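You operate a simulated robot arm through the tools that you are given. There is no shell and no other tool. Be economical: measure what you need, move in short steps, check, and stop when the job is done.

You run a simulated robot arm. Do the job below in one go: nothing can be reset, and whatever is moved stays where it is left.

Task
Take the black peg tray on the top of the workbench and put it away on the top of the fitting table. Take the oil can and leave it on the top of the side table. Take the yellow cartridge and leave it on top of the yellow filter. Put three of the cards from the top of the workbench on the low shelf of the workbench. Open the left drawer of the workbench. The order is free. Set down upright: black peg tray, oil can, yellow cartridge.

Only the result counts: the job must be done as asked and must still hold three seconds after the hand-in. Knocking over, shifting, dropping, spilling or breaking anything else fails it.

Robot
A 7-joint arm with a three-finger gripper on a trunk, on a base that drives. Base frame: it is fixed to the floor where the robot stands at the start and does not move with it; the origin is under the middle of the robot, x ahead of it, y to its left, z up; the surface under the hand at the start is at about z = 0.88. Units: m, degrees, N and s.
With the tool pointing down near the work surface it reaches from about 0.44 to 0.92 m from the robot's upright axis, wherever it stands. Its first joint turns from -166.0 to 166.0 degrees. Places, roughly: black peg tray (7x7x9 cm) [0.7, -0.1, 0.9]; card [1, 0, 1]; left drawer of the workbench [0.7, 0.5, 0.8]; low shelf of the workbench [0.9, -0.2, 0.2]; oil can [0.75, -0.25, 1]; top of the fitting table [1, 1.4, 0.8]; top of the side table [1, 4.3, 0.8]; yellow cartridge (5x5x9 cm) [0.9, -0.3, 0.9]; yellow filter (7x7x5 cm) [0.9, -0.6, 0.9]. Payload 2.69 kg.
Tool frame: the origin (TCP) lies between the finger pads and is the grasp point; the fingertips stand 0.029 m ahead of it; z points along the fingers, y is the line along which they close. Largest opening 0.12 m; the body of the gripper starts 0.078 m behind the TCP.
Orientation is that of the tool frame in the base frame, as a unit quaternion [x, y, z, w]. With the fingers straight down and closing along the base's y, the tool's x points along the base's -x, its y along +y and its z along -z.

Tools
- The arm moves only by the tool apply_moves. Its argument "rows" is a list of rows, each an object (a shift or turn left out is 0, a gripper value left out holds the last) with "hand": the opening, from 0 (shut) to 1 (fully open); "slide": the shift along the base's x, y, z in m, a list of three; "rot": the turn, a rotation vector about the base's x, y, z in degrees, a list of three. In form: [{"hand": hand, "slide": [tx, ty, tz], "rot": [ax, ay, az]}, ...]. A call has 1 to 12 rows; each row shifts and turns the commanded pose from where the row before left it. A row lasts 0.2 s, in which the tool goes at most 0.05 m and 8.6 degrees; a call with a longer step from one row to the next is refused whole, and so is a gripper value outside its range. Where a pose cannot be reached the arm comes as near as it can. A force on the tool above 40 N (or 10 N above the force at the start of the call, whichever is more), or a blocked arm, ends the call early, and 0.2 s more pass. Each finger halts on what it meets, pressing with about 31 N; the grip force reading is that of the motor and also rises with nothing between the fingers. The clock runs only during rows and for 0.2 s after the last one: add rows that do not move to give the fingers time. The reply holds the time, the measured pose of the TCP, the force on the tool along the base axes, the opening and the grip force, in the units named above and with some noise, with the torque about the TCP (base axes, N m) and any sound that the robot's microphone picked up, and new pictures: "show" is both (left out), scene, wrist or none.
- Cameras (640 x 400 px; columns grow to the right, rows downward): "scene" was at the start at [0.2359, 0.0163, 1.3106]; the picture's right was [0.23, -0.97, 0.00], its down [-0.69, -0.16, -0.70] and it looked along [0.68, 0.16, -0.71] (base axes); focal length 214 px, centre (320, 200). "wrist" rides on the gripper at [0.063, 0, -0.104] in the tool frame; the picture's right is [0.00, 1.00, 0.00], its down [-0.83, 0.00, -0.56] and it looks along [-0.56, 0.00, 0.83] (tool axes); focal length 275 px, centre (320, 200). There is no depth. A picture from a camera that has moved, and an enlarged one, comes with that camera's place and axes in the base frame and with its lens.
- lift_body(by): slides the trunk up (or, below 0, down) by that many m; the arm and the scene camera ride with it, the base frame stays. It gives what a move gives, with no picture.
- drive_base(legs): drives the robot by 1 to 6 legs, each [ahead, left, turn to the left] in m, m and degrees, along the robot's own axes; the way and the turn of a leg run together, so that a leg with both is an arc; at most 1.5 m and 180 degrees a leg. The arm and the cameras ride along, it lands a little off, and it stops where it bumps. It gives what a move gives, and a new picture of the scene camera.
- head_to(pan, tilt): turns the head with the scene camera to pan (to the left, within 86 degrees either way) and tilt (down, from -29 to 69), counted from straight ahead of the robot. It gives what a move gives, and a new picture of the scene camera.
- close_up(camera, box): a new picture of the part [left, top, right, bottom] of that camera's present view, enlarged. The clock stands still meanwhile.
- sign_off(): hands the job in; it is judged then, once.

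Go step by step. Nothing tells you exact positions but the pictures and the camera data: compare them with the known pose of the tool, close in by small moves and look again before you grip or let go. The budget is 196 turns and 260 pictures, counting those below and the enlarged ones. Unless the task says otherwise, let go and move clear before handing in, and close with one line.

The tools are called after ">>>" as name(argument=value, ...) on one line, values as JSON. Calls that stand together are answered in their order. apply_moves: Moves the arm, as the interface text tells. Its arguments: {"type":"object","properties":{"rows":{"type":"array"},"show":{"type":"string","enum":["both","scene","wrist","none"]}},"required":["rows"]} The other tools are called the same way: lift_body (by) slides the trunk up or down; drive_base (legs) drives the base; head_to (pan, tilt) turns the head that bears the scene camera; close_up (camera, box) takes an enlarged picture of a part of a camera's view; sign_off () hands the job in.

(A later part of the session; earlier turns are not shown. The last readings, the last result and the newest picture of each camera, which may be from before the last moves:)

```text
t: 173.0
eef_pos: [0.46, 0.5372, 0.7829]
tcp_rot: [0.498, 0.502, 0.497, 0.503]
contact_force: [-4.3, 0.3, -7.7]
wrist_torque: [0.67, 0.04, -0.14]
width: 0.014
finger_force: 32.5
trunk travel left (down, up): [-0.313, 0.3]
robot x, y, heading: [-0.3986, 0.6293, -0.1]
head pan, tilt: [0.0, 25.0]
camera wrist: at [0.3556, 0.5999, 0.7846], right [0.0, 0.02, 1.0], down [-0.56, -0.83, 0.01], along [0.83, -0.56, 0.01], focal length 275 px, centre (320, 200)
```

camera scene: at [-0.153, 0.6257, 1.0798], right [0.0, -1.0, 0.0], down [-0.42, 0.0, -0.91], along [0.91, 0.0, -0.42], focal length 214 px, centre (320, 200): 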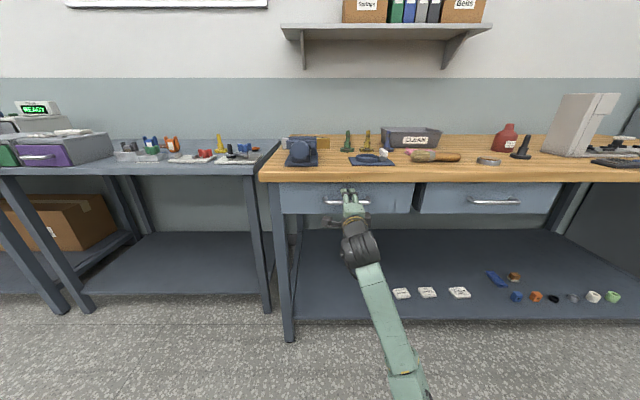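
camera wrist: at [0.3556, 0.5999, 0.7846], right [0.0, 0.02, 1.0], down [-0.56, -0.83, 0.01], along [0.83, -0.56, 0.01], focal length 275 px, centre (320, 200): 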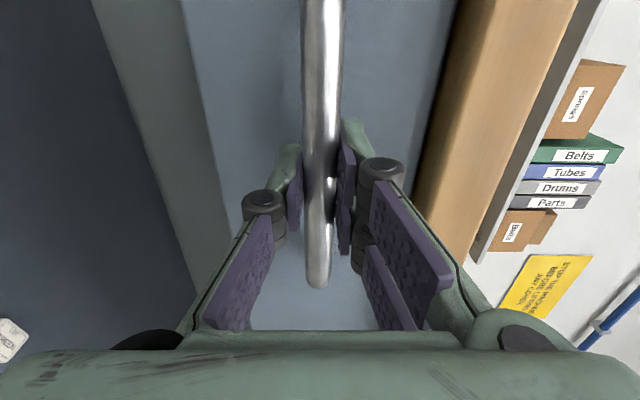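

The bar is gripped (14 mm). I pull by driving back.

>>> drive_base(legs=[[-0.15, 0, 0]])

```text
t: 174.4
eef_pos: [0.3125, 0.5371, 0.7838]
tcp_rot: [0.498, 0.502, 0.496, 0.504]
contact_force: [0.1, -7.3, -11.4]
wrist_torque: [0.79, 0.06, -0.26]
width: 0.0138
finger_force: 39.8
trunk travel left (down, up): [-0.313, 0.3]
robot x, y, heading: [-0.5517, 0.6274, -0.1]
head pan, tilt: [0.0, 25.0]
camera scene: at [-0.3001, 0.6257, 1.0795], right [0.0, -1.0, 0.0], down [-0.42, 0.0, -0.91], along [0.91, 0.0, -0.42], focal length 214 px, centre (320, 200)
```

scene: 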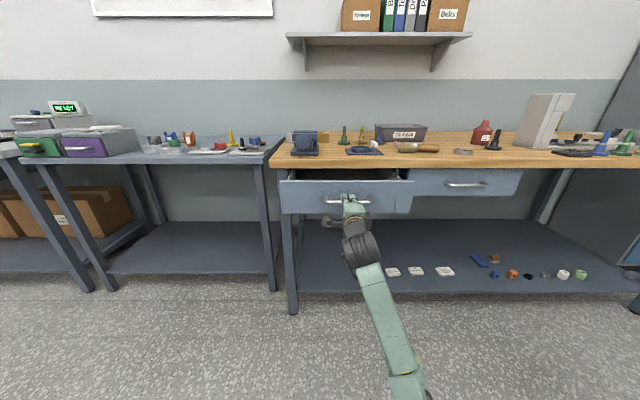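

>>> drive_base(legs=[[-0.12, 0, 0]])

```text
t: 175.6
eef_pos: [0.197, 0.5379, 0.7838]
tcp_rot: [0.498, 0.501, 0.497, 0.504]
contact_force: [-1.4, -13.7, -7.7]
wrist_torque: [0.74, 0.04, -0.42]
width: 0.0137
finger_force: 39.9
trunk travel left (down, up): [-0.313, 0.3]
robot x, y, heading: [-0.6639, 0.6277, 0.1]
head pan, tilt: [0.0, 25.0]
camera scene: at [-0.4157, 0.626, 1.0796], right [0.0, -1.0, 0.0], down [-0.42, 0.0, -0.91], along [0.91, 0.0, -0.42], focal length 214 px, centre (320, 200)
```

scene: 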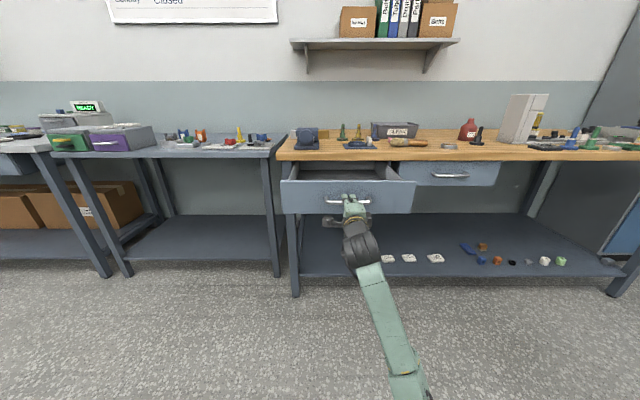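

>>> drive_base(legs=[[-0.06, 0, 0]])

```text
t: 176.6
eef_pos: [0.1357, 0.5383, 0.7845]
tcp_rot: [0.498, 0.502, 0.495, 0.504]
contact_force: [-0.2, 0.5, -5.8]
wrist_torque: [0.82, 0.01, -0.11]
width: 0.014
finger_force: 40.6
trunk travel left (down, up): [-0.313, 0.3]
robot x, y, heading: [-0.729, 0.6286, 0.0]
head pan, tilt: [0.0, 25.0]
camera scene: at [-0.4776, 0.6263, 1.0797], right [0.0, -1.0, 0.0], down [-0.42, 0.0, -0.91], along [0.91, 0.0, -0.42], focal length 214 px, centre (320, 200)
```

scene: 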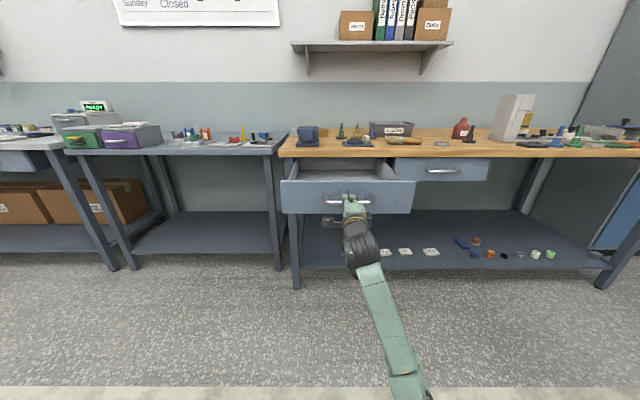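

Drawer open by ~32 cm. I release and drive straight back.

>>> apply_moves(rows=[{"hand": 0.45}, {"hand": 0.45}, {"hand": 0.45}, {"hand": 0.45}], show="none")

>>> drive_base(legs=[[-0.2, 0, 0]])

```text
t: 177.6
eef_pos: [0.135, 0.5369, 0.7847]
tcp_rot: [0.499, 0.502, 0.496, 0.504]
contact_force: [0.0, -0.6, -0.4]
wrist_torque: [-0.01, 0.01, 0.01]
width: 0.0543
finger_force: 0.1
trunk travel left (down, up): [-0.313, 0.3]
robot x, y, heading: [-0.7268, 0.6258, 0.2]
head pan, tilt: [0.0, 25.0]
```

```text
t: 179.2
eef_pos: [-0.0606, 0.5345, 0.7843]
tcp_rot: [0.499, 0.501, 0.495, 0.506]
contact_force: [0.3, 0.3, 0.0]
wrist_torque: [-0.01, -0.05, 0.02]
width: 0.054
finger_force: 0.1
trunk travel left (down, up): [-0.313, 0.3]
robot x, y, heading: [-0.9255, 0.6286, 0.2]
head pan, tilt: [0.0, 25.0]
camera scene: at [-0.6728, 0.6255, 1.0798], right [0.0, -1.0, 0.0], down [-0.42, 0.0, -0.91], along [0.91, 0.0, -0.42], focal length 214 px, centre (320, 200)
```

scene: 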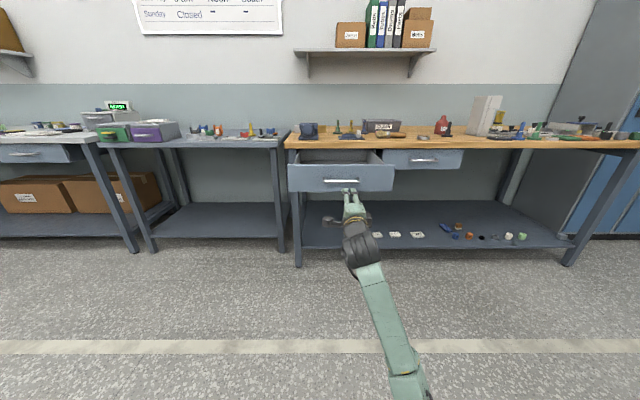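

>>> lift_body(by=0.3)

>>> apply_moves(rows=[{"rot": [0, 8, 0], "slide": [-0.02, -0.01, -0.01]}, {"rot": [0, 8, 0], "slide": [-0.02, -0.01, -0.01]}, {"rot": [0, 8, 0], "slide": [-0.02, -0.01, -0.01]}, {"rot": [0, 8, 0], "slide": [-0.02, -0.01, -0.01]}, {"rot": [0, 8, 0], "slide": [-0.02, -0.01, -0.01]}, {"rot": [0, 8, 0], "slide": [-0.02, -0.01, -0.01]}, {"rot": [0, 8, 0], "slide": [-0.02, -0.01, -0.01]}, {"rot": [0, 8, 0], "slide": [-0.02, -0.01, -0.01]}, {"rot": [0, 8, 0], "slide": [-0.01, -0.01, -0.01]}, {"rot": [0, 8, 0], "slide": [-0.0, -0.0, 0]}, {"rot": [0, 8, 0], "slide": [0, 0, 0]}, {"rot": [0, 2, 0]}], show="scene")

```text
t: 182.2
eef_pos: [-0.0602, 0.5338, 1.0845]
tcp_rot: [0.5, 0.5, 0.495, 0.505]
contact_force: [0.3, -0.6, 0.0]
wrist_torque: [-0.01, 0.0, -0.02]
width: 0.0542
finger_force: 0.0
trunk travel left (down, up): [-0.613, 0.0]
robot x, y, heading: [-0.9203, 0.6309, -0.3]
head pan, tilt: [0.0, 25.0]
```

```text
t: 184.8
eef_pos: [-0.2308, 0.4441, 0.9941]
tcp_rot: [0.703, 0.711, -0.004, 0.002]
contact_force: [0.8, -0.5, -0.9]
wrist_torque: [-0.01, 0.01, 0.03]
width: 0.054
finger_force: 0.0
trunk travel left (down, up): [-0.613, 0.0]
robot x, y, heading: [-0.9215, 0.626, -0.0]
head pan, tilt: [0.0, 25.0]
camera scene: at [-0.6729, 0.6255, 1.3798], right [0.0, -1.0, 0.0], down [-0.42, 0.0, -0.91], along [0.91, 0.0, -0.42], focal length 214 px, centre (320, 200)
```

scene: 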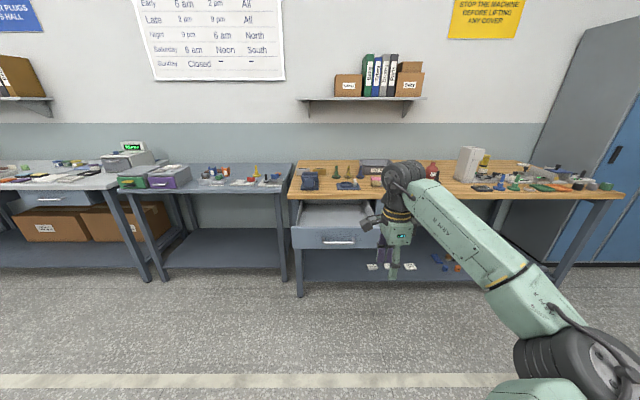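

>>> apply_moves(rows=[{"rot": [0, 0, 8.2], "slide": [0, 0.015, 0.01]}, {"rot": [0, 0, 8.2], "slide": [0, 0.015, 0.01]}, {"rot": [0, 0, 8.2], "slide": [0, 0.015, 0.01]}, {"rot": [0, 0, 8.2], "slide": [0, 0.015, 0.01]}, {"rot": [0, 0, 8.2], "slide": [0, 0.015, 0.01]}, {"rot": [0, 0, 8.2], "slide": [0, 0.015, 0.01]}, {"rot": [0, 0, 8.2], "slide": [0, 0.015, 0.01]}, {"rot": [0, 0, 8.2], "slide": [0, 0.015, 0.01]}, {"rot": [0, 0, 8.2], "slide": [0, 0.015, 0.01]}, {"rot": [0, 0, 8.2], "slide": [0, 0, 0.01]}, {"rot": [0, 0, 8]}], show="none")

>>> drive_base(legs=[[0, -0.8, 0], [0.86, 0, 0]])

```text
t: 187.2
eef_pos: [-0.2301, 0.5786, 1.0944]
tcp_rot: [-0.007, 1.0, 0.0, 0.005]
contact_force: [0.0, -0.2, 0.3]
wrist_torque: [0.01, -0.04, -0.01]
width: 0.054
finger_force: 0.0
trunk travel left (down, up): [-0.613, 0.0]
robot x, y, heading: [-0.9235, 0.6263, -0.1]
head pan, tilt: [0.0, 25.0]
```

```text
t: 198.3
eef_pos: [0.6335, -0.3187, 1.0933]
tcp_rot: [0.018, 1.0, 0.0, 0.004]
contact_force: [-1.1, 0.0, 0.5]
wrist_torque: [0.01, -0.02, 0.0]
width: 0.0537
finger_force: 0.1
trunk travel left (down, up): [-0.613, 0.0]
robot x, y, heading: [-0.0514, -0.2372, -2.8]
head pan, tilt: [0.0, 25.0]
camera scene: at [0.1948, -0.2521, 1.3797], right [-0.05, -1.0, 0.0], down [-0.42, 0.02, -0.91], along [0.91, -0.04, -0.42], focal length 214 px, centre (320, 200)
```

scene: 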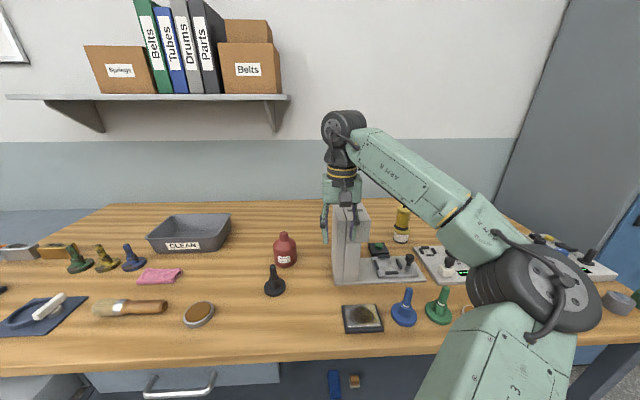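

I'm close to the press front, so I move the hand left away from it and above the peg tray.

>>> apply_moves(rows=[{"slide": [-0.02, 0.04, 0.0]}, {"slide": [0.0, 0.045, 0]}, {"slide": [0.01, 0.045, 0]}, {"slide": [0.01, 0.04, 0], "hand": 0.6}, {}], show="both")

```text
t: 199.5
eef_pos: [0.6361, -0.1473, 1.097]
tcp_rot: [0.018, 1.0, 0.0, 0.004]
contact_force: [0.0, -1.3, 0.3]
wrist_torque: [0.0, 0.01, 0.0]
width: 0.0722
finger_force: 0.1
trunk travel left (down, up): [-0.613, 0.0]
robot x, y, heading: [-0.0542, -0.2358, -2.5]
head pan, tilt: [0.0, 25.0]
camera scene: at [0.1945, -0.2523, 1.3798], right [-0.05, -1.0, 0.0], down [-0.42, 0.02, -0.91], along [0.91, -0.04, -0.42], focal length 214 px, centre (320, 200)
camera wrist: at [0.5718, -0.1468, 1.2017], right [0.03, 1.0, 0.0], down [0.83, -0.03, 0.56], along [0.56, -0.02, -0.83], focal length 275 px, centre (320, 200)
```

scene: 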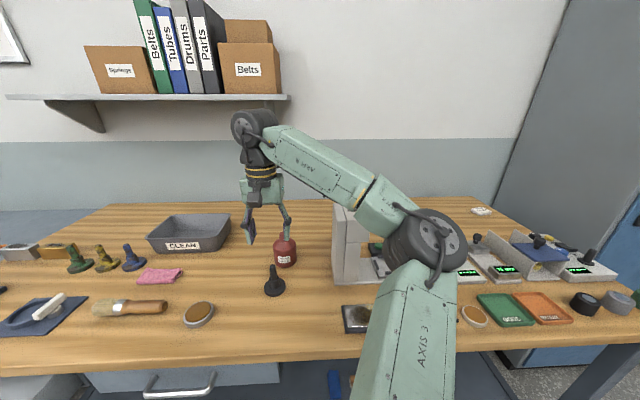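
wrist: 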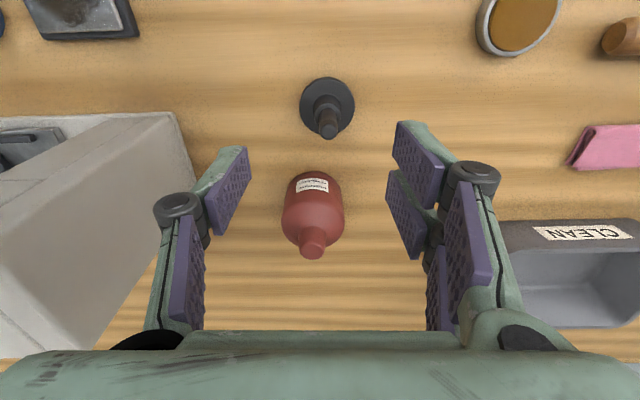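

>>> apply_moves(rows=[{"slide": [0.018, 0.004, -0.02]}, {"slide": [0, 0, -0.035]}, {"slide": [0, 0, -0.035]}, {}], show="wrist")

```text
t: 200.5
eef_pos: [0.6513, -0.1446, 1.0048]
tcp_rot: [0.018, 1.0, 0.001, 0.004]
contact_force: [0.0, -0.1, 0.6]
wrist_torque: [0.0, 0.01, -0.01]
width: 0.072
finger_force: 0.0
trunk travel left (down, up): [-0.613, 0.0]
robot x, y, heading: [-0.0555, -0.2378, -2.9]
head pan, tilt: [0.0, 25.0]
camera wrist: at [0.5871, -0.1433, 1.109], right [0.03, 1.0, 0.0], down [0.83, -0.03, 0.56], along [0.56, -0.02, -0.83], focal length 275 px, centre (320, 200)
```

wrist: 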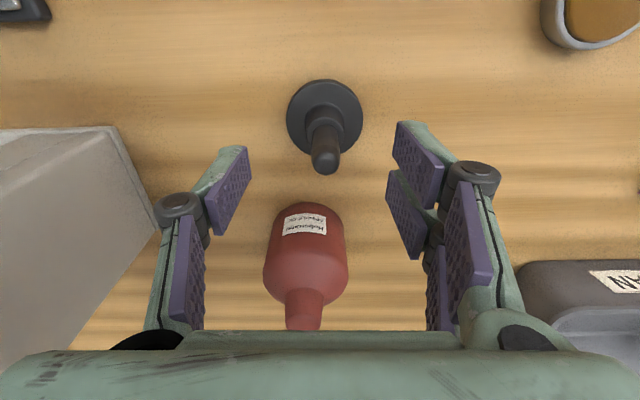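

>>> apply_moves(rows=[{"slide": [0.005, 0.001, -0.02]}, {"slide": [0, 0, -0.025]}, {"hand": 0.05}, {"hand": 0.05}, {"hand": 0.05}, {"hand": 0.05}, {"hand": 0.05}], show="both")

```text
t: 202.1
eef_pos: [0.6571, -0.144, 0.9601]
tcp_rot: [0.018, 1.0, -0.001, 0.005]
contact_force: [0.4, 0.4, -1.1]
wrist_torque: [-0.03, 0.01, 0.0]
width: 0.0168
finger_force: 30.6
trunk travel left (down, up): [-0.613, 0.0]
robot x, y, heading: [-0.0544, -0.2374, -3.0]
head pan, tilt: [0.0, 25.0]
camera scene: at [0.1946, -0.2521, 1.3798], right [-0.05, -1.0, 0.0], down [-0.42, 0.02, -0.91], along [0.91, -0.04, -0.42], focal length 214 px, centre (320, 200)
camera wrist: at [0.593, -0.1427, 1.0658], right [0.03, 1.0, 0.0], down [0.83, -0.03, 0.56], along [0.56, -0.02, -0.83], focal length 275 px, centre (320, 200)
```

scene: 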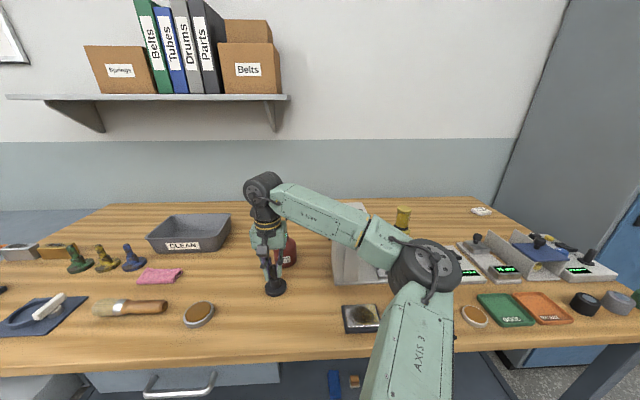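
wrist: 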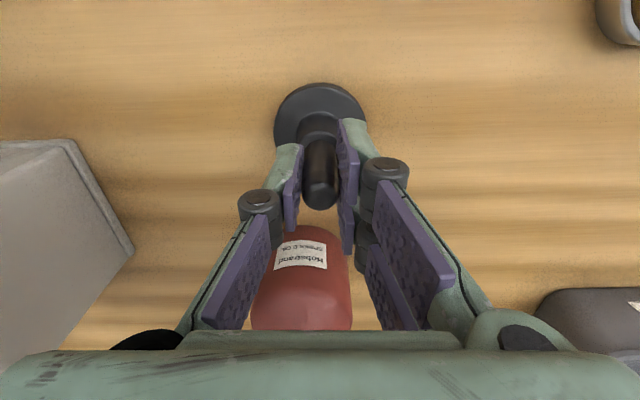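

Peg gripped. Lift, back off and drive left toward the fitting table.

>>> apply_moves(rows=[{"slide": [0, 0, 0.035], "hand": 0}, {"slide": [0, 0, 0.04]}, {"slide": [0, 0, 0.04]}, {"slide": [-0.01, 0, 0.015]}], show="none")

>>> drive_base(legs=[[-0.6, 0, 3], [0, 1.3, 0]])

>>> head_to(pan=10, tilt=25)

```text
t: 203.1
eef_pos: [0.6462, -0.1441, 1.0896]
tcp_rot: [0.017, 1.0, 0.001, 0.004]
contact_force: [0.1, 0.3, -0.7]
wrist_torque: [-0.02, 0.0, 0.01]
width: 0.0168
finger_force: 30.9
trunk travel left (down, up): [-0.613, 0.0]
robot x, y, heading: [-0.0549, -0.2399, -2.7]
head pan, tilt: [0.0, 25.0]
```

```text
t: 216.3
eef_pos: [0.0073, 1.2162, 1.0891]
tcp_rot: [-0.023, 1.0, 0.0, 0.005]
contact_force: [0.2, -0.2, -0.9]
wrist_torque: [-0.01, 0.03, 0.0]
width: 0.0161
finger_force: 31.2
trunk travel left (down, up): [-0.613, 0.0]
robot x, y, heading: [-0.6834, 1.0638, 2.3]
head pan, tilt: [0.0, 25.0]
camera scene: at [-0.4353, 1.0712, 1.3798], right [0.03, -1.0, 0.0], down [-0.42, -0.01, -0.91], along [0.91, 0.03, -0.42], focal length 214 px, centre (320, 200)
```

scene: 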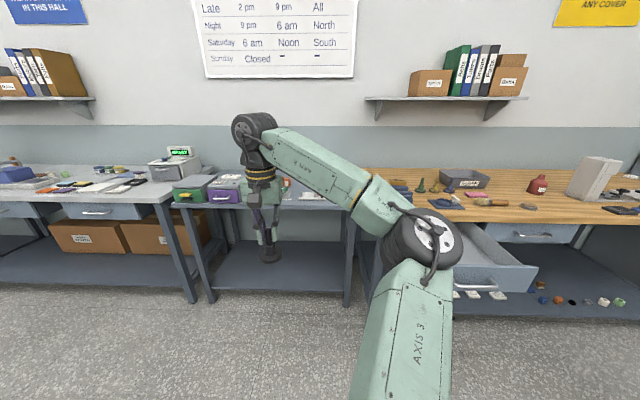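

```text
t: 217.0
eef_pos: [0.0075, 1.2172, 1.0895]
tcp_rot: [-0.024, 1.0, 0.0, 0.004]
contact_force: [0.9, -0.4, -0.3]
wrist_torque: [0.01, 0.0, -0.01]
width: 0.0162
finger_force: 30.2
trunk travel left (down, up): [-0.613, 0.0]
robot x, y, heading: [-0.684, 1.0692, 1.9]
head pan, tilt: [10.0, 25.0]
camera scene: at [-0.4373, 1.0871, 1.3798], right [0.21, -0.98, 0.0], down [-0.41, -0.09, -0.91], along [0.89, 0.19, -0.42], focal length 214 px, centre (320, 200)
```

scene: 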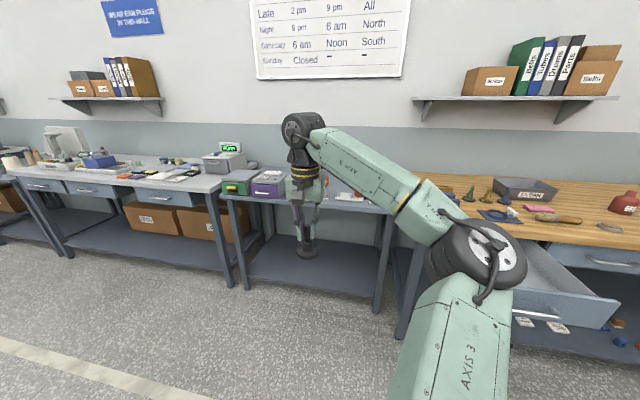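

>>> drive_base(legs=[[0.35, 0.2, -2]])

>>> head_to(pan=-5, tilt=35)

```text
t: 219.6
eef_pos: [0.3671, 1.3809, 1.0887]
tcp_rot: [0.001, 1.0, 0.0, 0.004]
contact_force: [1.0, 1.0, -0.6]
wrist_torque: [0.0, 0.04, 0.01]
width: 0.016
finger_force: 31.2
trunk travel left (down, up): [-0.613, 0.0]
robot x, y, heading: [-0.3314, 1.2654, -0.9]
head pan, tilt: [10.0, 25.0]
camera scene: at [-0.0828, 1.2736, 1.3797], right [0.16, -0.99, 0.0], down [-0.42, -0.07, -0.91], along [0.89, 0.14, -0.42], focal length 214 px, centre (320, 200)
```

scene: 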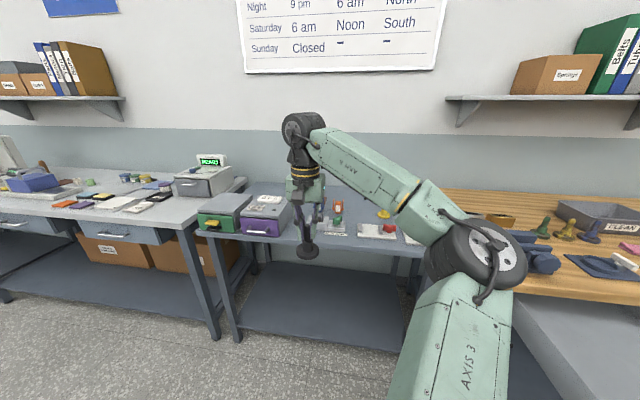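

```text
t: 220.3
eef_pos: [0.3672, 1.3809, 1.0903]
tcp_rot: [0.001, 1.0, 0.0, 0.003]
contact_force: [-0.3, -0.1, -0.8]
wrist_torque: [0.0, -0.04, 0.0]
width: 0.0162
finger_force: 31.2
trunk travel left (down, up): [-0.613, 0.0]
robot x, y, heading: [-0.327, 1.2625, -1.0]
head pan, tilt: [-5.0, 35.0]
camera scene: at [-0.0866, 1.2499, 1.364], right [-0.1, -0.99, 0.0], down [-0.57, 0.06, -0.82], along [0.82, -0.08, -0.57], focal length 214 px, centre (320, 200)
```

scene: 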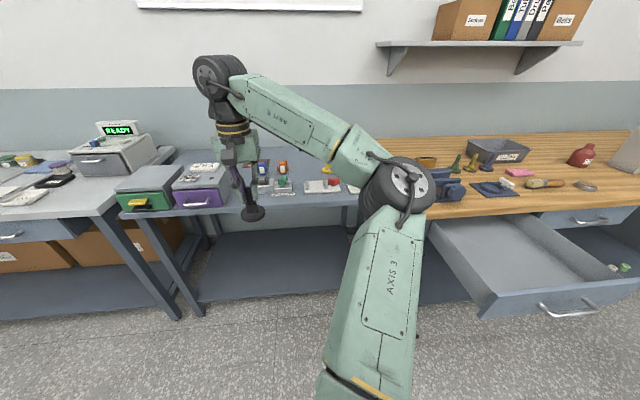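

>>> drive_base(legs=[[0.3, -0.1, 1]])

>>> apply_moves(rows=[{}], show="wrist")

```text
t: 222.5
eef_pos: [0.6685, 1.2855, 1.0898]
tcp_rot: [-0.005, 1.0, 0.0, 0.004]
contact_force: [-0.1, 0.0, -1.4]
wrist_torque: [0.02, 0.02, -0.01]
width: 0.0162
finger_force: 30.8
trunk travel left (down, up): [-0.613, 0.0]
robot x, y, heading: [-0.0271, 1.1622, 0.1]
head pan, tilt: [-5.0, 35.0]
camera scene: at [0.217, 1.149, 1.3639], right [-0.09, -1.0, 0.0], down [-0.57, 0.05, -0.82], along [0.82, -0.07, -0.57], focal length 214 px, centre (320, 200)
```

scene: 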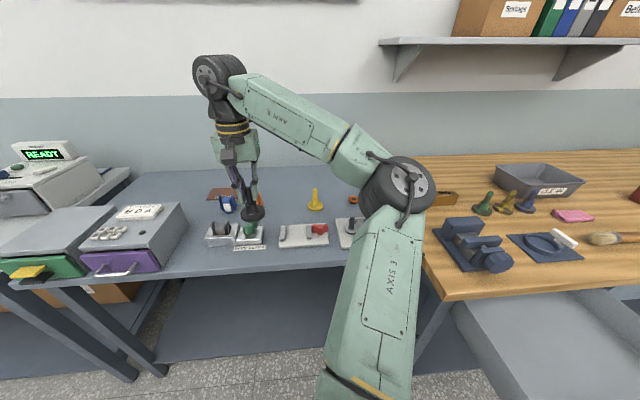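

```text
t: 222.9
eef_pos: [0.6673, 1.2857, 1.0892]
tcp_rot: [-0.005, 1.0, -0.001, 0.004]
contact_force: [0.8, -1.2, -0.6]
wrist_torque: [-0.01, 0.01, 0.04]
width: 0.0161
finger_force: 30.9
trunk travel left (down, up): [-0.613, 0.0]
robot x, y, heading: [-0.0288, 1.1611, -0.1]
head pan, tilt: [-5.0, 35.0]
camera wrist: at [0.6038, 1.284, 1.1943], right [-0.02, 1.0, 0.0], down [0.83, 0.01, 0.56], along [0.56, 0.01, -0.83], focal length 275 px, centre (320, 200)
```

wrist: 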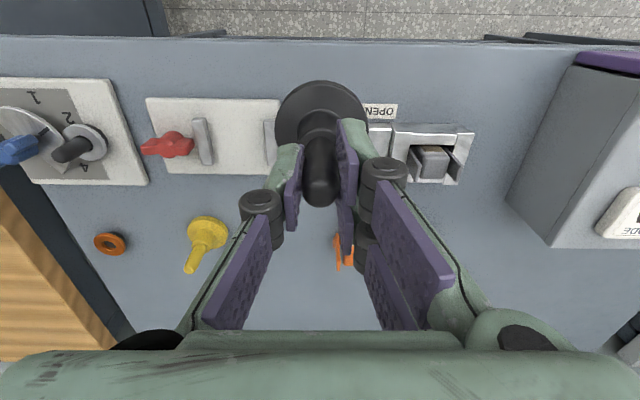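

The fitting table is crowded in front with free space farther back. I drive closer for a wrist view of the back area.

>>> drive_base(legs=[[0.17, 0, 0]])

>>> apply_moves(rows=[{"slide": [0, -0.03, 0]}, {"slide": [0, -0.03, 0]}], show="both")

```text
t: 224.3
eef_pos: [0.8341, 1.2871, 1.0893]
tcp_rot: [-0.006, 1.0, 0.0, 0.005]
contact_force: [-0.1, 0.2, -0.3]
wrist_torque: [0.01, 0.02, -0.03]
width: 0.0158
finger_force: 31.0
trunk travel left (down, up): [-0.613, 0.0]
robot x, y, heading: [0.1382, 1.1589, -0.0]
head pan, tilt: [-5.0, 35.0]
camera scene: at [0.3834, 1.1493, 1.3638], right [-0.09, -1.0, 0.0], down [-0.57, 0.05, -0.82], along [0.82, -0.07, -0.57], focal length 214 px, centre (320, 200)
```

scene: 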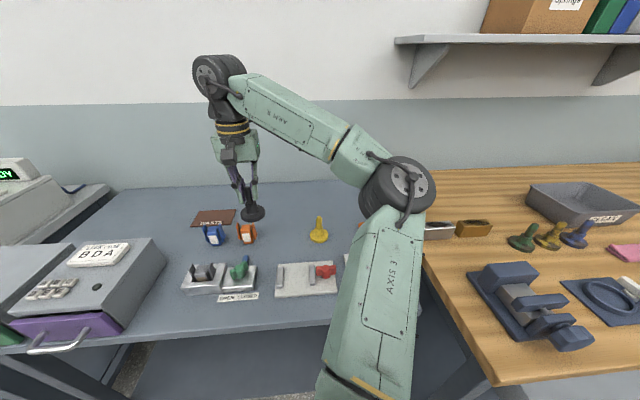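

```text
t: 224.9
eef_pos: [0.8339, 1.2269, 1.0912]
tcp_rot: [-0.007, 1.0, 0.001, 0.005]
contact_force: [-0.8, 0.6, -1.1]
wrist_torque: [0.04, -0.03, -0.01]
width: 0.0161
finger_force: 30.8
trunk travel left (down, up): [-0.613, 0.0]
robot x, y, heading: [0.1388, 1.1598, -0.2]
head pan, tilt: [-5.0, 35.0]
camera scene: at [0.3824, 1.149, 1.3641], right [-0.09, -1.0, 0.0], down [-0.57, 0.05, -0.82], along [0.82, -0.07, -0.57], focal length 214 px, centre (320, 200)
camera wrist: at [0.7702, 1.2247, 1.1966], right [-0.02, 1.0, 0.0], down [0.83, 0.01, 0.56], along [0.56, 0.01, -0.83], focal length 275 px, centre (320, 200)
```

scene: 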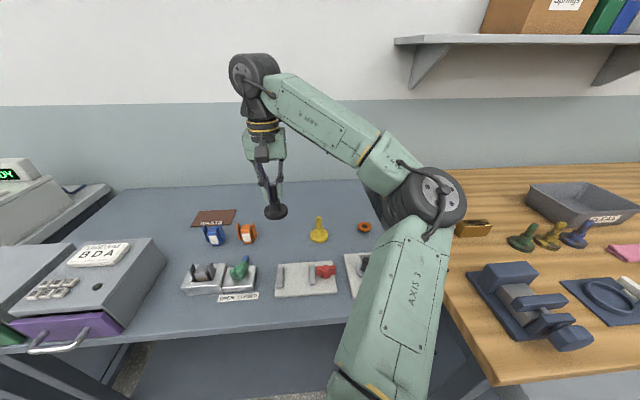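
wrist: 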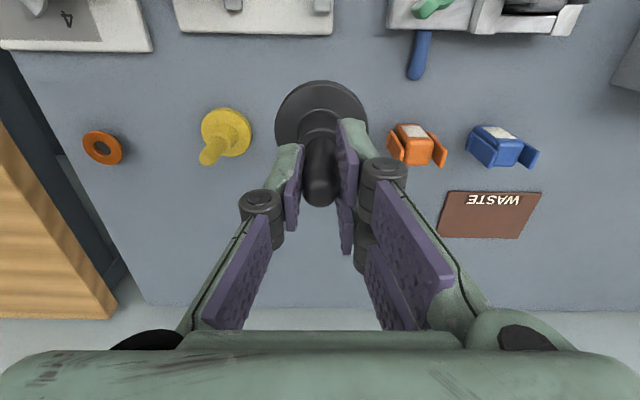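

Clear free spot at about (0.95,1.225) between the yellow peg and the orange clip. I move there and descend.

>>> apply_moves(rows=[{"slide": [0.04, 0, -0.01]}, {"slide": [0.04, 0, -0.02]}, {"slide": [0.036, 0, -0.03]}, {"slide": [0, 0, -0.045]}, {"slide": [0, 0, -0.03]}, {}], show="both")

>>> close_up(camera="scene", box=[210, 150, 370, 250])

```text
t: 226.3
eef_pos: [0.95, 1.2267, 0.9511]
tcp_rot: [-0.006, 1.0, 0.0, 0.004]
contact_force: [-0.1, -0.7, -0.9]
wrist_torque: [0.0, -0.01, 0.03]
width: 0.0162
finger_force: 31.0
trunk travel left (down, up): [-0.613, 0.0]
robot x, y, heading: [0.1398, 1.1576, 0.1]
head pan, tilt: [-5.0, 35.0]
camera scene: at [0.3825, 1.1493, 1.364], right [-0.09, -1.0, 0.0], down [-0.57, 0.05, -0.82], along [0.82, -0.07, -0.57], focal length 214 px, centre (320, 200)
camera wrist: at [0.8862, 1.2252, 1.0554], right [-0.02, 1.0, 0.0], down [0.83, 0.01, 0.56], along [0.56, 0.01, -0.83], focal length 275 px, centre (320, 200)
```

scene: 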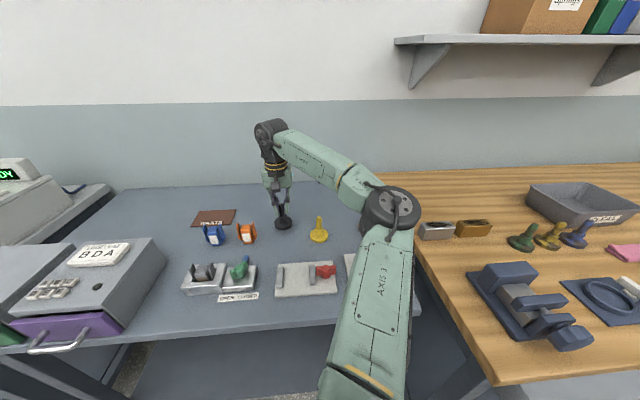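
wrist: 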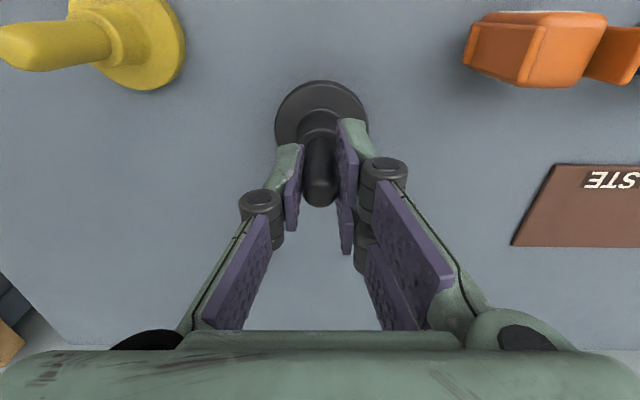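

```text
4.00 times, centred on (290, 200) of scene
camera zoom: at [0.3825, 1.1493, 1.364], right [-0.09, -1.0, 0.0], down [-0.57, 0.05, -0.82], along [0.82, -0.07, -0.57], focal length 858 px, centre (440, 200)
```

zoom: 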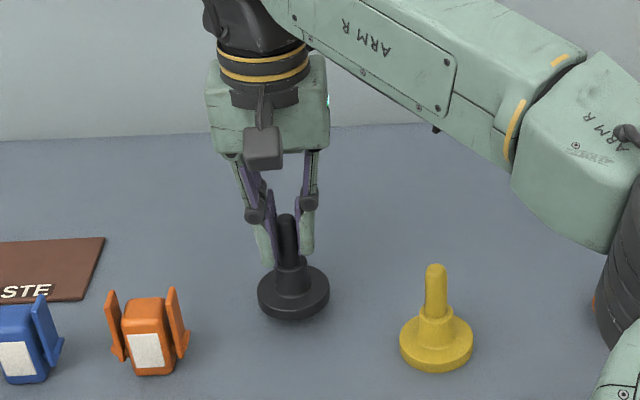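

>>> apply_moves(rows=[{"slide": [0, 0, -0.01]}, {"slide": [0, 0, -0.005]}, {"slide": [0, 0, -0.005]}, {}], show="none")

>>> close_up(camera="scene", box=[242, 180, 338, 240])

```text
t: 227.3
eef_pos: [0.951, 1.226, 0.9319]
tcp_rot: [-0.006, 1.0, 0.0, 0.005]
contact_force: [0.1, 0.0, -1.3]
wrist_torque: [0.02, -0.03, 0.01]
width: 0.0161
finger_force: 30.8
trunk travel left (down, up): [-0.613, 0.0]
robot x, y, heading: [0.1366, 1.1591, -0.0]
head pan, tilt: [-5.0, 35.0]
```

```text
6.67 times, centred on (290, 210) of scene
camera zoom: at [0.3825, 1.1493, 1.364], right [-0.09, -1.0, 0.0], down [-0.57, 0.05, -0.82], along [0.82, -0.07, -0.57], focal length 1430 px, centre (520, 133)
```

zoom: 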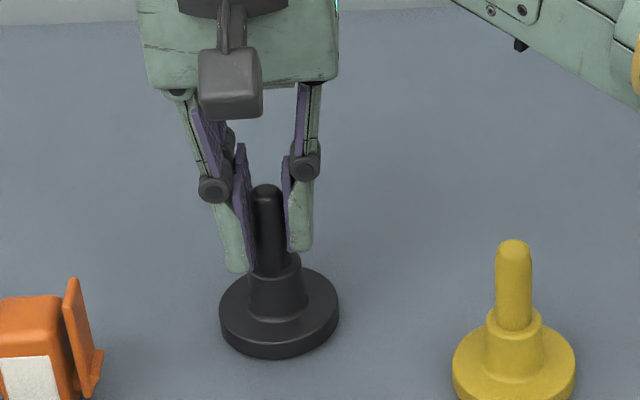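

>>> apply_moves(rows=[{"slide": [0, 0, -0.006]}, {"slide": [0, 0, -0.006]}, {"slide": [0, 0, -0.004]}, {}], show="none")

>>> apply_moves(rows=[{"slide": [0, 0, -0.003]}, {"slide": [0, 0, -0.003]}, {}], show="none")

>>> close_up(camera="scene", box=[242, 180, 338, 240])

```text
t: 228.3
eef_pos: [0.9481, 1.2263, 0.922]
tcp_rot: [-0.006, 1.0, 0.001, 0.007]
contact_force: [7.4, 2.6, 34.0]
wrist_torque: [0.03, -0.25, 0.05]
width: 0.016
finger_force: 30.6
trunk travel left (down, up): [-0.613, 0.0]
robot x, y, heading: [0.1388, 1.1629, -0.3]
head pan, tilt: [-5.0, 35.0]
```

```text
t: 229.1
eef_pos: [0.9471, 1.2266, 0.9168]
tcp_rot: [-0.008, 1.0, 0.001, 0.006]
contact_force: [2.8, 0.0, 36.6]
wrist_torque: [0.02, 0.04, 0.04]
width: 0.0158
finger_force: 31.4
trunk travel left (down, up): [-0.613, 0.0]
robot x, y, heading: [0.1391, 1.16, -0.2]
head pan, tilt: [-5.0, 35.0]
```

```text
6.67 times, centred on (290, 210) of scene
camera zoom: at [0.3791, 1.149, 1.3649], right [-0.09, -1.0, 0.0], down [-0.57, 0.05, -0.82], along [0.82, -0.07, -0.57], focal length 1430 px, centre (520, 133)
```

zoom: 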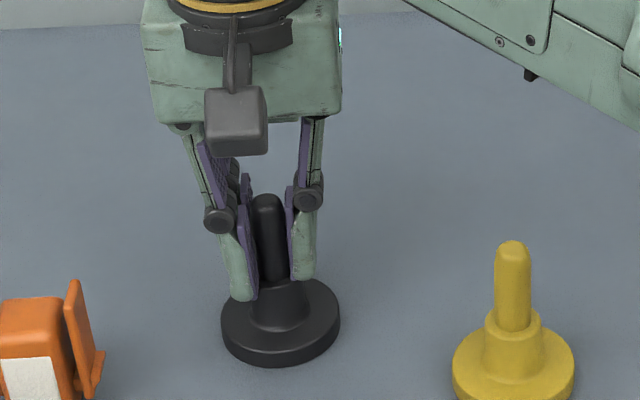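

Placed (contact). Release and rise.

>>> apply_moves(rows=[{"slide": [0, 0, 0.004]}, {"hand": 0.4}, {"hand": 0.5}, {"hand": 0.5}, {"hand": 0.5}, {"slide": [0, 0, 0.03]}, {"slide": [0, 0, 0.04]}, {"slide": [0, 0, 0.045]}, {"slide": [0, 0, 0.045]}], show="wrist")

>>> close_up(camera="scene", box=[210, 170, 370, 270])

```text
t: 231.1
eef_pos: [0.9459, 1.2265, 1.0745]
tcp_rot: [-0.006, 1.0, 0.0, 0.005]
contact_force: [-0.4, -0.7, 0.5]
wrist_torque: [-0.01, -0.03, 0.01]
width: 0.0602
finger_force: 0.1
trunk travel left (down, up): [-0.613, 0.0]
robot x, y, heading: [0.1354, 1.1601, -0.2]
head pan, tilt: [-5.0, 35.0]
camera wrist: at [0.8823, 1.2243, 1.18], right [-0.02, 1.0, 0.0], down [0.83, 0.01, 0.56], along [0.56, 0.01, -0.83], focal length 275 px, centre (320, 200)
```

wrist: 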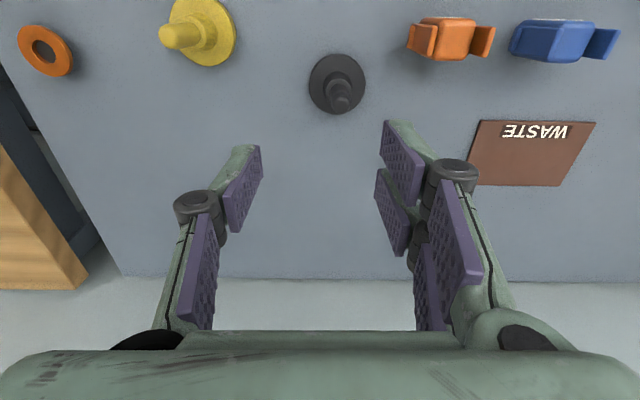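

```text
4.00 times, centred on (290, 220) of scene
camera zoom: at [0.382, 1.1495, 1.3641], right [-0.09, -1.0, 0.0], down [-0.57, 0.05, -0.82], along [0.82, -0.07, -0.57], focal length 858 px, centre (440, 120)
```

zoom: 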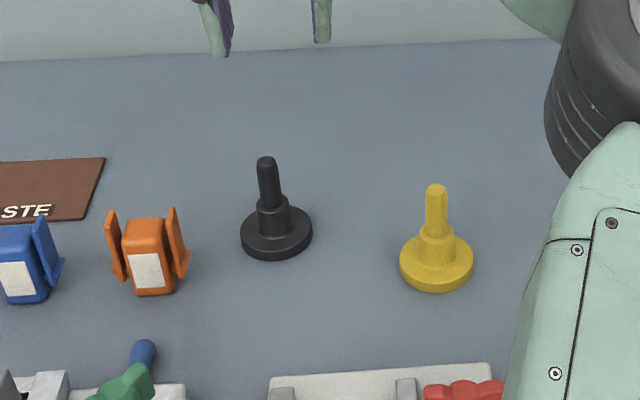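

Peg tray stands upright on the fitting table. Now back to the bench for the oil can.

>>> drive_base(legs=[[-0.78, 0, 0], [0, -1.2, 0]])

>>> head_to(pan=0, tilt=35)

```text
t: 244.7
eef_pos: [0.105, -0.0409, 1.0746]
tcp_rot: [0.027, 1.0, 0.0, 0.005]
contact_force: [-0.1, 0.8, 0.0]
wrist_torque: [-0.02, -0.01, 0.01]
width: 0.0601
finger_force: 0.2
trunk travel left (down, up): [-0.613, 0.0]
robot x, y, heading: [-0.7033, -0.0546, -4.1]
head pan, tilt: [-5.0, 35.0]
camera scene: at [-0.4632, -0.0794, 1.364], right [-0.15, -0.99, 0.0], down [-0.57, 0.09, -0.82], along [0.81, -0.13, -0.57], focal length 214 px, centre (320, 200)
```

scene: 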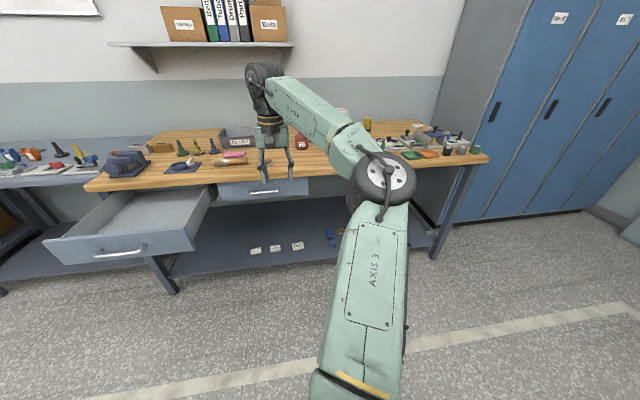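

```text
t: 245.4
eef_pos: [0.1045, -0.0413, 1.0748]
tcp_rot: [0.027, 1.0, 0.0, 0.005]
contact_force: [0.4, -0.1, -0.2]
wrist_torque: [0.0, 0.0, -0.01]
width: 0.06
finger_force: 0.2
trunk travel left (down, up): [-0.613, 0.0]
robot x, y, heading: [-0.7079, -0.0549, -3.9]
head pan, tilt: [0.0, 35.0]
camera scene: at [-0.4623, -0.0718, 1.364], right [-0.07, -1.0, 0.0], down [-0.57, 0.04, -0.82], along [0.82, -0.06, -0.57], focal length 214 px, centre (320, 200)
```

scene: 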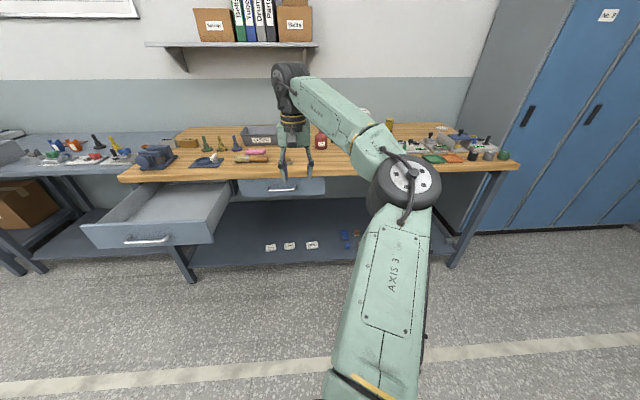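

>>> apply_moves(rows=[{"slide": [-0.04, 0, 0.02], "hand": 0.7}, {"slide": [-0.04, 0, 0.015]}], show="none")

>>> drive_base(legs=[[0, -0.03, 4], [0.68, 0, 0]])

>>> apply_moves(rows=[{}], show="wrist")

```text
t: 246.0
eef_pos: [0.0248, -0.0415, 1.1079]
tcp_rot: [0.027, 1.0, 0.0, 0.005]
contact_force: [0.9, 0.1, -0.2]
wrist_torque: [-0.03, 0.02, 0.01]
width: 0.084
finger_force: 0.2
trunk travel left (down, up): [-0.613, 0.0]
robot x, y, heading: [-0.7061, -0.0479, -3.8]
head pan, tilt: [0.0, 35.0]
```

```text
t: 250.2
eef_pos: [0.6962, 0.0019, 1.1068]
tcp_rot: [-0.015, 1.0, 0.0, 0.005]
contact_force: [-0.3, 1.1, -0.3]
wrist_torque: [0.01, 0.01, 0.01]
width: 0.0839
finger_force: 0.0
trunk travel left (down, up): [-0.613, 0.0]
robot x, y, heading: [-0.0375, -0.0752, 1.0]
head pan, tilt: [0.0, 35.0]
camera scene: at [0.2131, -0.0717, 1.3639], right [0.02, -1.0, 0.0], down [-0.57, -0.01, -0.82], along [0.82, 0.01, -0.57], focal length 214 px, centre (320, 200)
```

scene: 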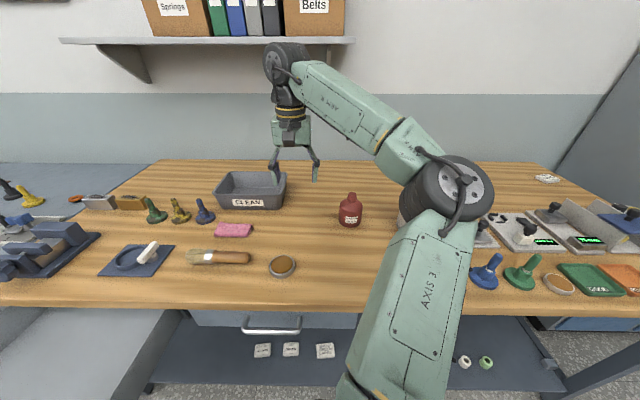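

```text
t: 250.6
eef_pos: [0.6955, 0.0002, 1.1075]
tcp_rot: [-0.015, 1.0, 0.0, 0.004]
contact_force: [0.5, -0.5, -0.3]
wrist_torque: [0.0, -0.01, -0.03]
width: 0.0839
finger_force: 0.1
trunk travel left (down, up): [-0.613, 0.0]
robot x, y, heading: [-0.0319, -0.0766, 1.3]
head pan, tilt: [0.0, 35.0]
camera wrist: at [0.6316, -0.0014, 1.2122], right [-0.04, 1.0, 0.0], down [0.83, 0.03, 0.56], along [0.56, 0.02, -0.83], focal length 275 px, centre (320, 200)
```

wrist: 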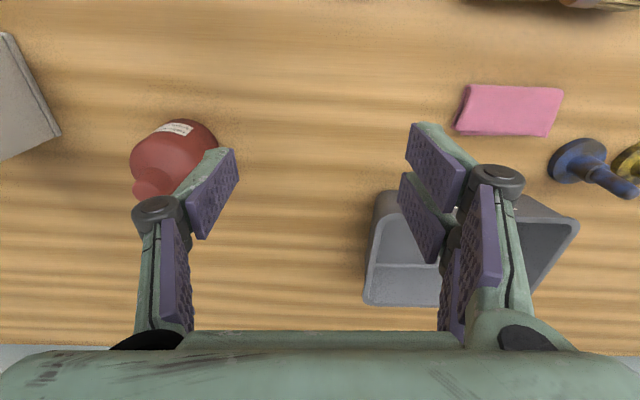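

>>> apply_moves(rows=[{"slide": [0.01, -0.04, 0.0], "hand": 0.85}, {"slide": [0.01, -0.04, 0]}, {"slide": [0.02, -0.04, 0]}, {"slide": [0.01, -0.035, 0]}], show="both")

>>> close_up(camera="scene", box=[300, 170, 400, 233])

```text
t: 251.6
eef_pos: [0.7485, -0.1549, 1.1072]
tcp_rot: [-0.017, 1.0, 0.0, 0.005]
contact_force: [0.3, -0.2, 0.8]
wrist_torque: [0.02, 0.03, -0.05]
width: 0.1021
finger_force: 0.0
trunk travel left (down, up): [-0.613, 0.0]
robot x, y, heading: [-0.0347, -0.0756, 1.2]
head pan, tilt: [0.0, 35.0]
camera scene: at [0.2127, -0.072, 1.364], right [0.02, -1.0, 0.0], down [-0.57, -0.01, -0.82], along [0.82, 0.02, -0.57], focal length 214 px, centre (320, 200)
camera wrist: at [0.6839, -0.1566, 1.2125], right [-0.04, 1.0, 0.0], down [0.83, 0.03, 0.56], along [0.56, 0.02, -0.83], focal length 275 px, centre (320, 200)
```

scene: 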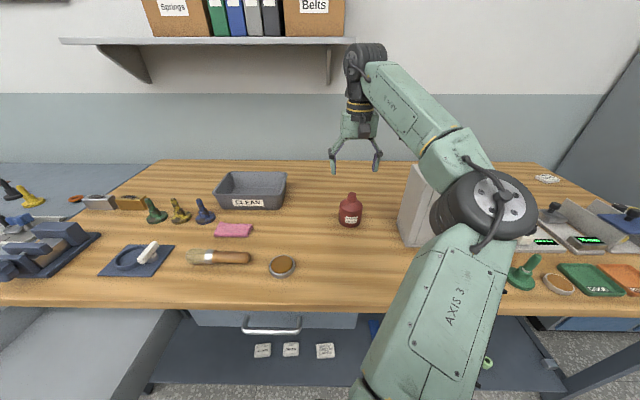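
wrist: 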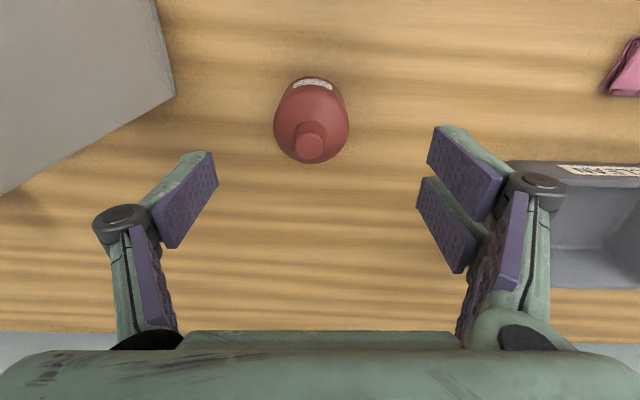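

```text
6.35 times, centred on (350, 202) of scene
camera zoom: at [0.2127, -0.072, 1.364], right [0.02, -1.0, 0.0], down [-0.57, -0.01, -0.82], along [0.82, 0.02, -0.57], focal length 1362 px, centre (130, 190)
```

zoom: 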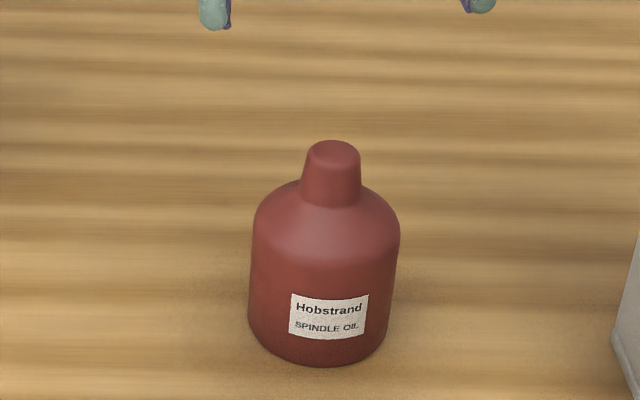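

Oil can centre ≈(0.774,-0.161), body ⌀≈7.3 cm, top z≈0.995. I'll grip the cylindrical body; align and descend part way.

>>> apply_moves(rows=[{"slide": [0.025, -0.005, 0.0], "hand": 1.0}, {"slide": [0, 0, -0.025]}, {"slide": [0, 0, -0.03]}, {}], show="wrist")

```text
t: 252.6
eef_pos: [0.7711, -0.1587, 1.0489]
tcp_rot: [-0.017, 1.0, -0.001, 0.005]
contact_force: [-0.9, 0.0, -0.1]
wrist_torque: [0.0, 0.03, 0.03]
width: 0.12
finger_force: 0.0
trunk travel left (down, up): [-0.613, 0.0]
robot x, y, heading: [-0.0306, -0.0736, 0.9]
head pan, tilt: [0.0, 35.0]
camera wrist: at [0.707, -0.1613, 1.1551], right [-0.04, 1.0, 0.0], down [0.83, 0.03, 0.56], along [0.56, 0.02, -0.83], focal length 275 px, centre (320, 200)
```

wrist: 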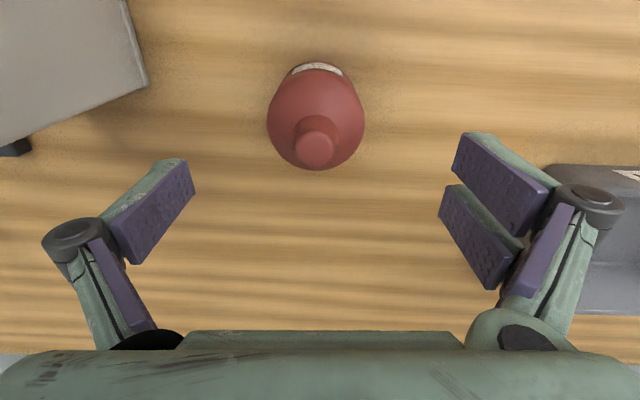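

>>> apply_moves(rows=[{"slide": [0.004, -0.003, -0.04]}, {"slide": [0, 0, -0.04]}, {"slide": [0, 0, -0.036]}, {}], show="both")

```text
t: 253.6
eef_pos: [0.7746, -0.1608, 0.9361]
tcp_rot: [-0.016, 1.0, 0.0, 0.005]
contact_force: [0.0, -0.6, 0.1]
wrist_torque: [0.01, 0.04, 0.02]
width: 0.1202
finger_force: 0.1
trunk travel left (down, up): [-0.613, 0.0]
robot x, y, heading: [-0.032, -0.0772, 1.0]
head pan, tilt: [0.0, 35.0]
camera scene: at [0.2127, -0.0717, 1.3641], right [0.02, -1.0, 0.0], down [-0.57, -0.01, -0.82], along [0.82, 0.01, -0.57], focal length 214 px, centre (320, 200)
camera wrist: at [0.7102, -0.164, 1.0417], right [-0.04, 1.0, 0.0], down [0.83, 0.03, 0.56], along [0.56, 0.02, -0.83], focal length 275 px, centre (320, 200)
```

scene: 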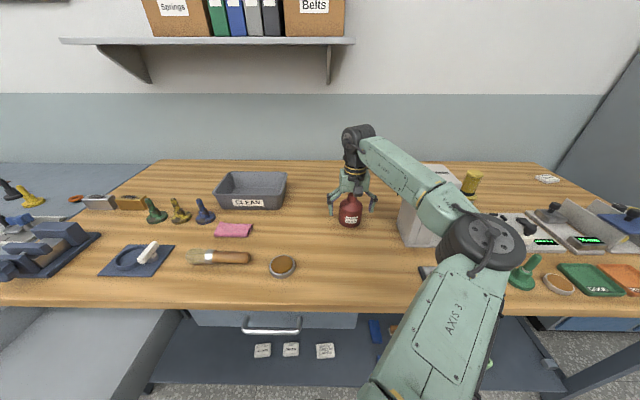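
wrist: 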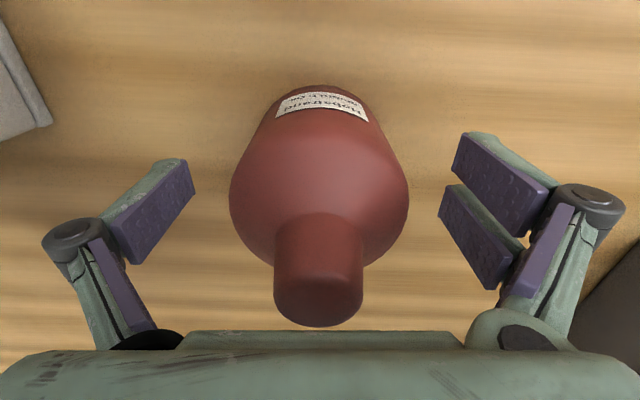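

>>> apply_moves(rows=[{"slide": [0, 0, -0.005]}, {"hand": 0.45}, {"hand": 0.45}, {"hand": 0.45}, {"hand": 0.45}, {}], show="wrist")

```text
t: 255.0
eef_pos: [0.7754, -0.1628, 0.9319]
tcp_rot: [-0.016, 1.0, 0.0, 0.005]
contact_force: [0.1, 0.6, 1.5]
wrist_torque: [0.13, 0.02, -0.04]
width: 0.0755
finger_force: 30.7
trunk travel left (down, up): [-0.613, 0.0]
robot x, y, heading: [-0.0352, -0.0737, 1.3]
head pan, tilt: [0.0, 35.0]
camera wrist: at [0.711, -0.1649, 1.0371], right [-0.04, 1.0, 0.0], down [0.83, 0.03, 0.56], along [0.56, 0.02, -0.83], focal length 275 px, centre (320, 200)
```

wrist: 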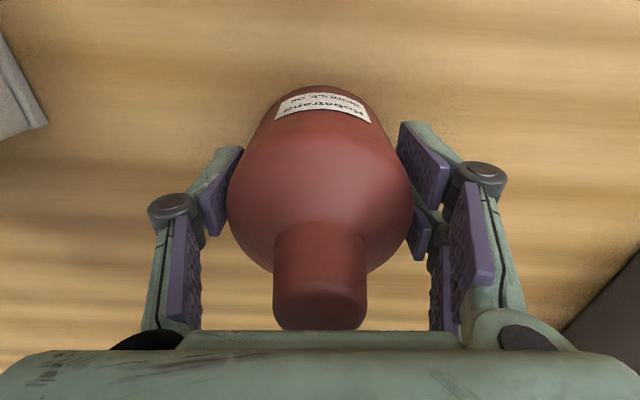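

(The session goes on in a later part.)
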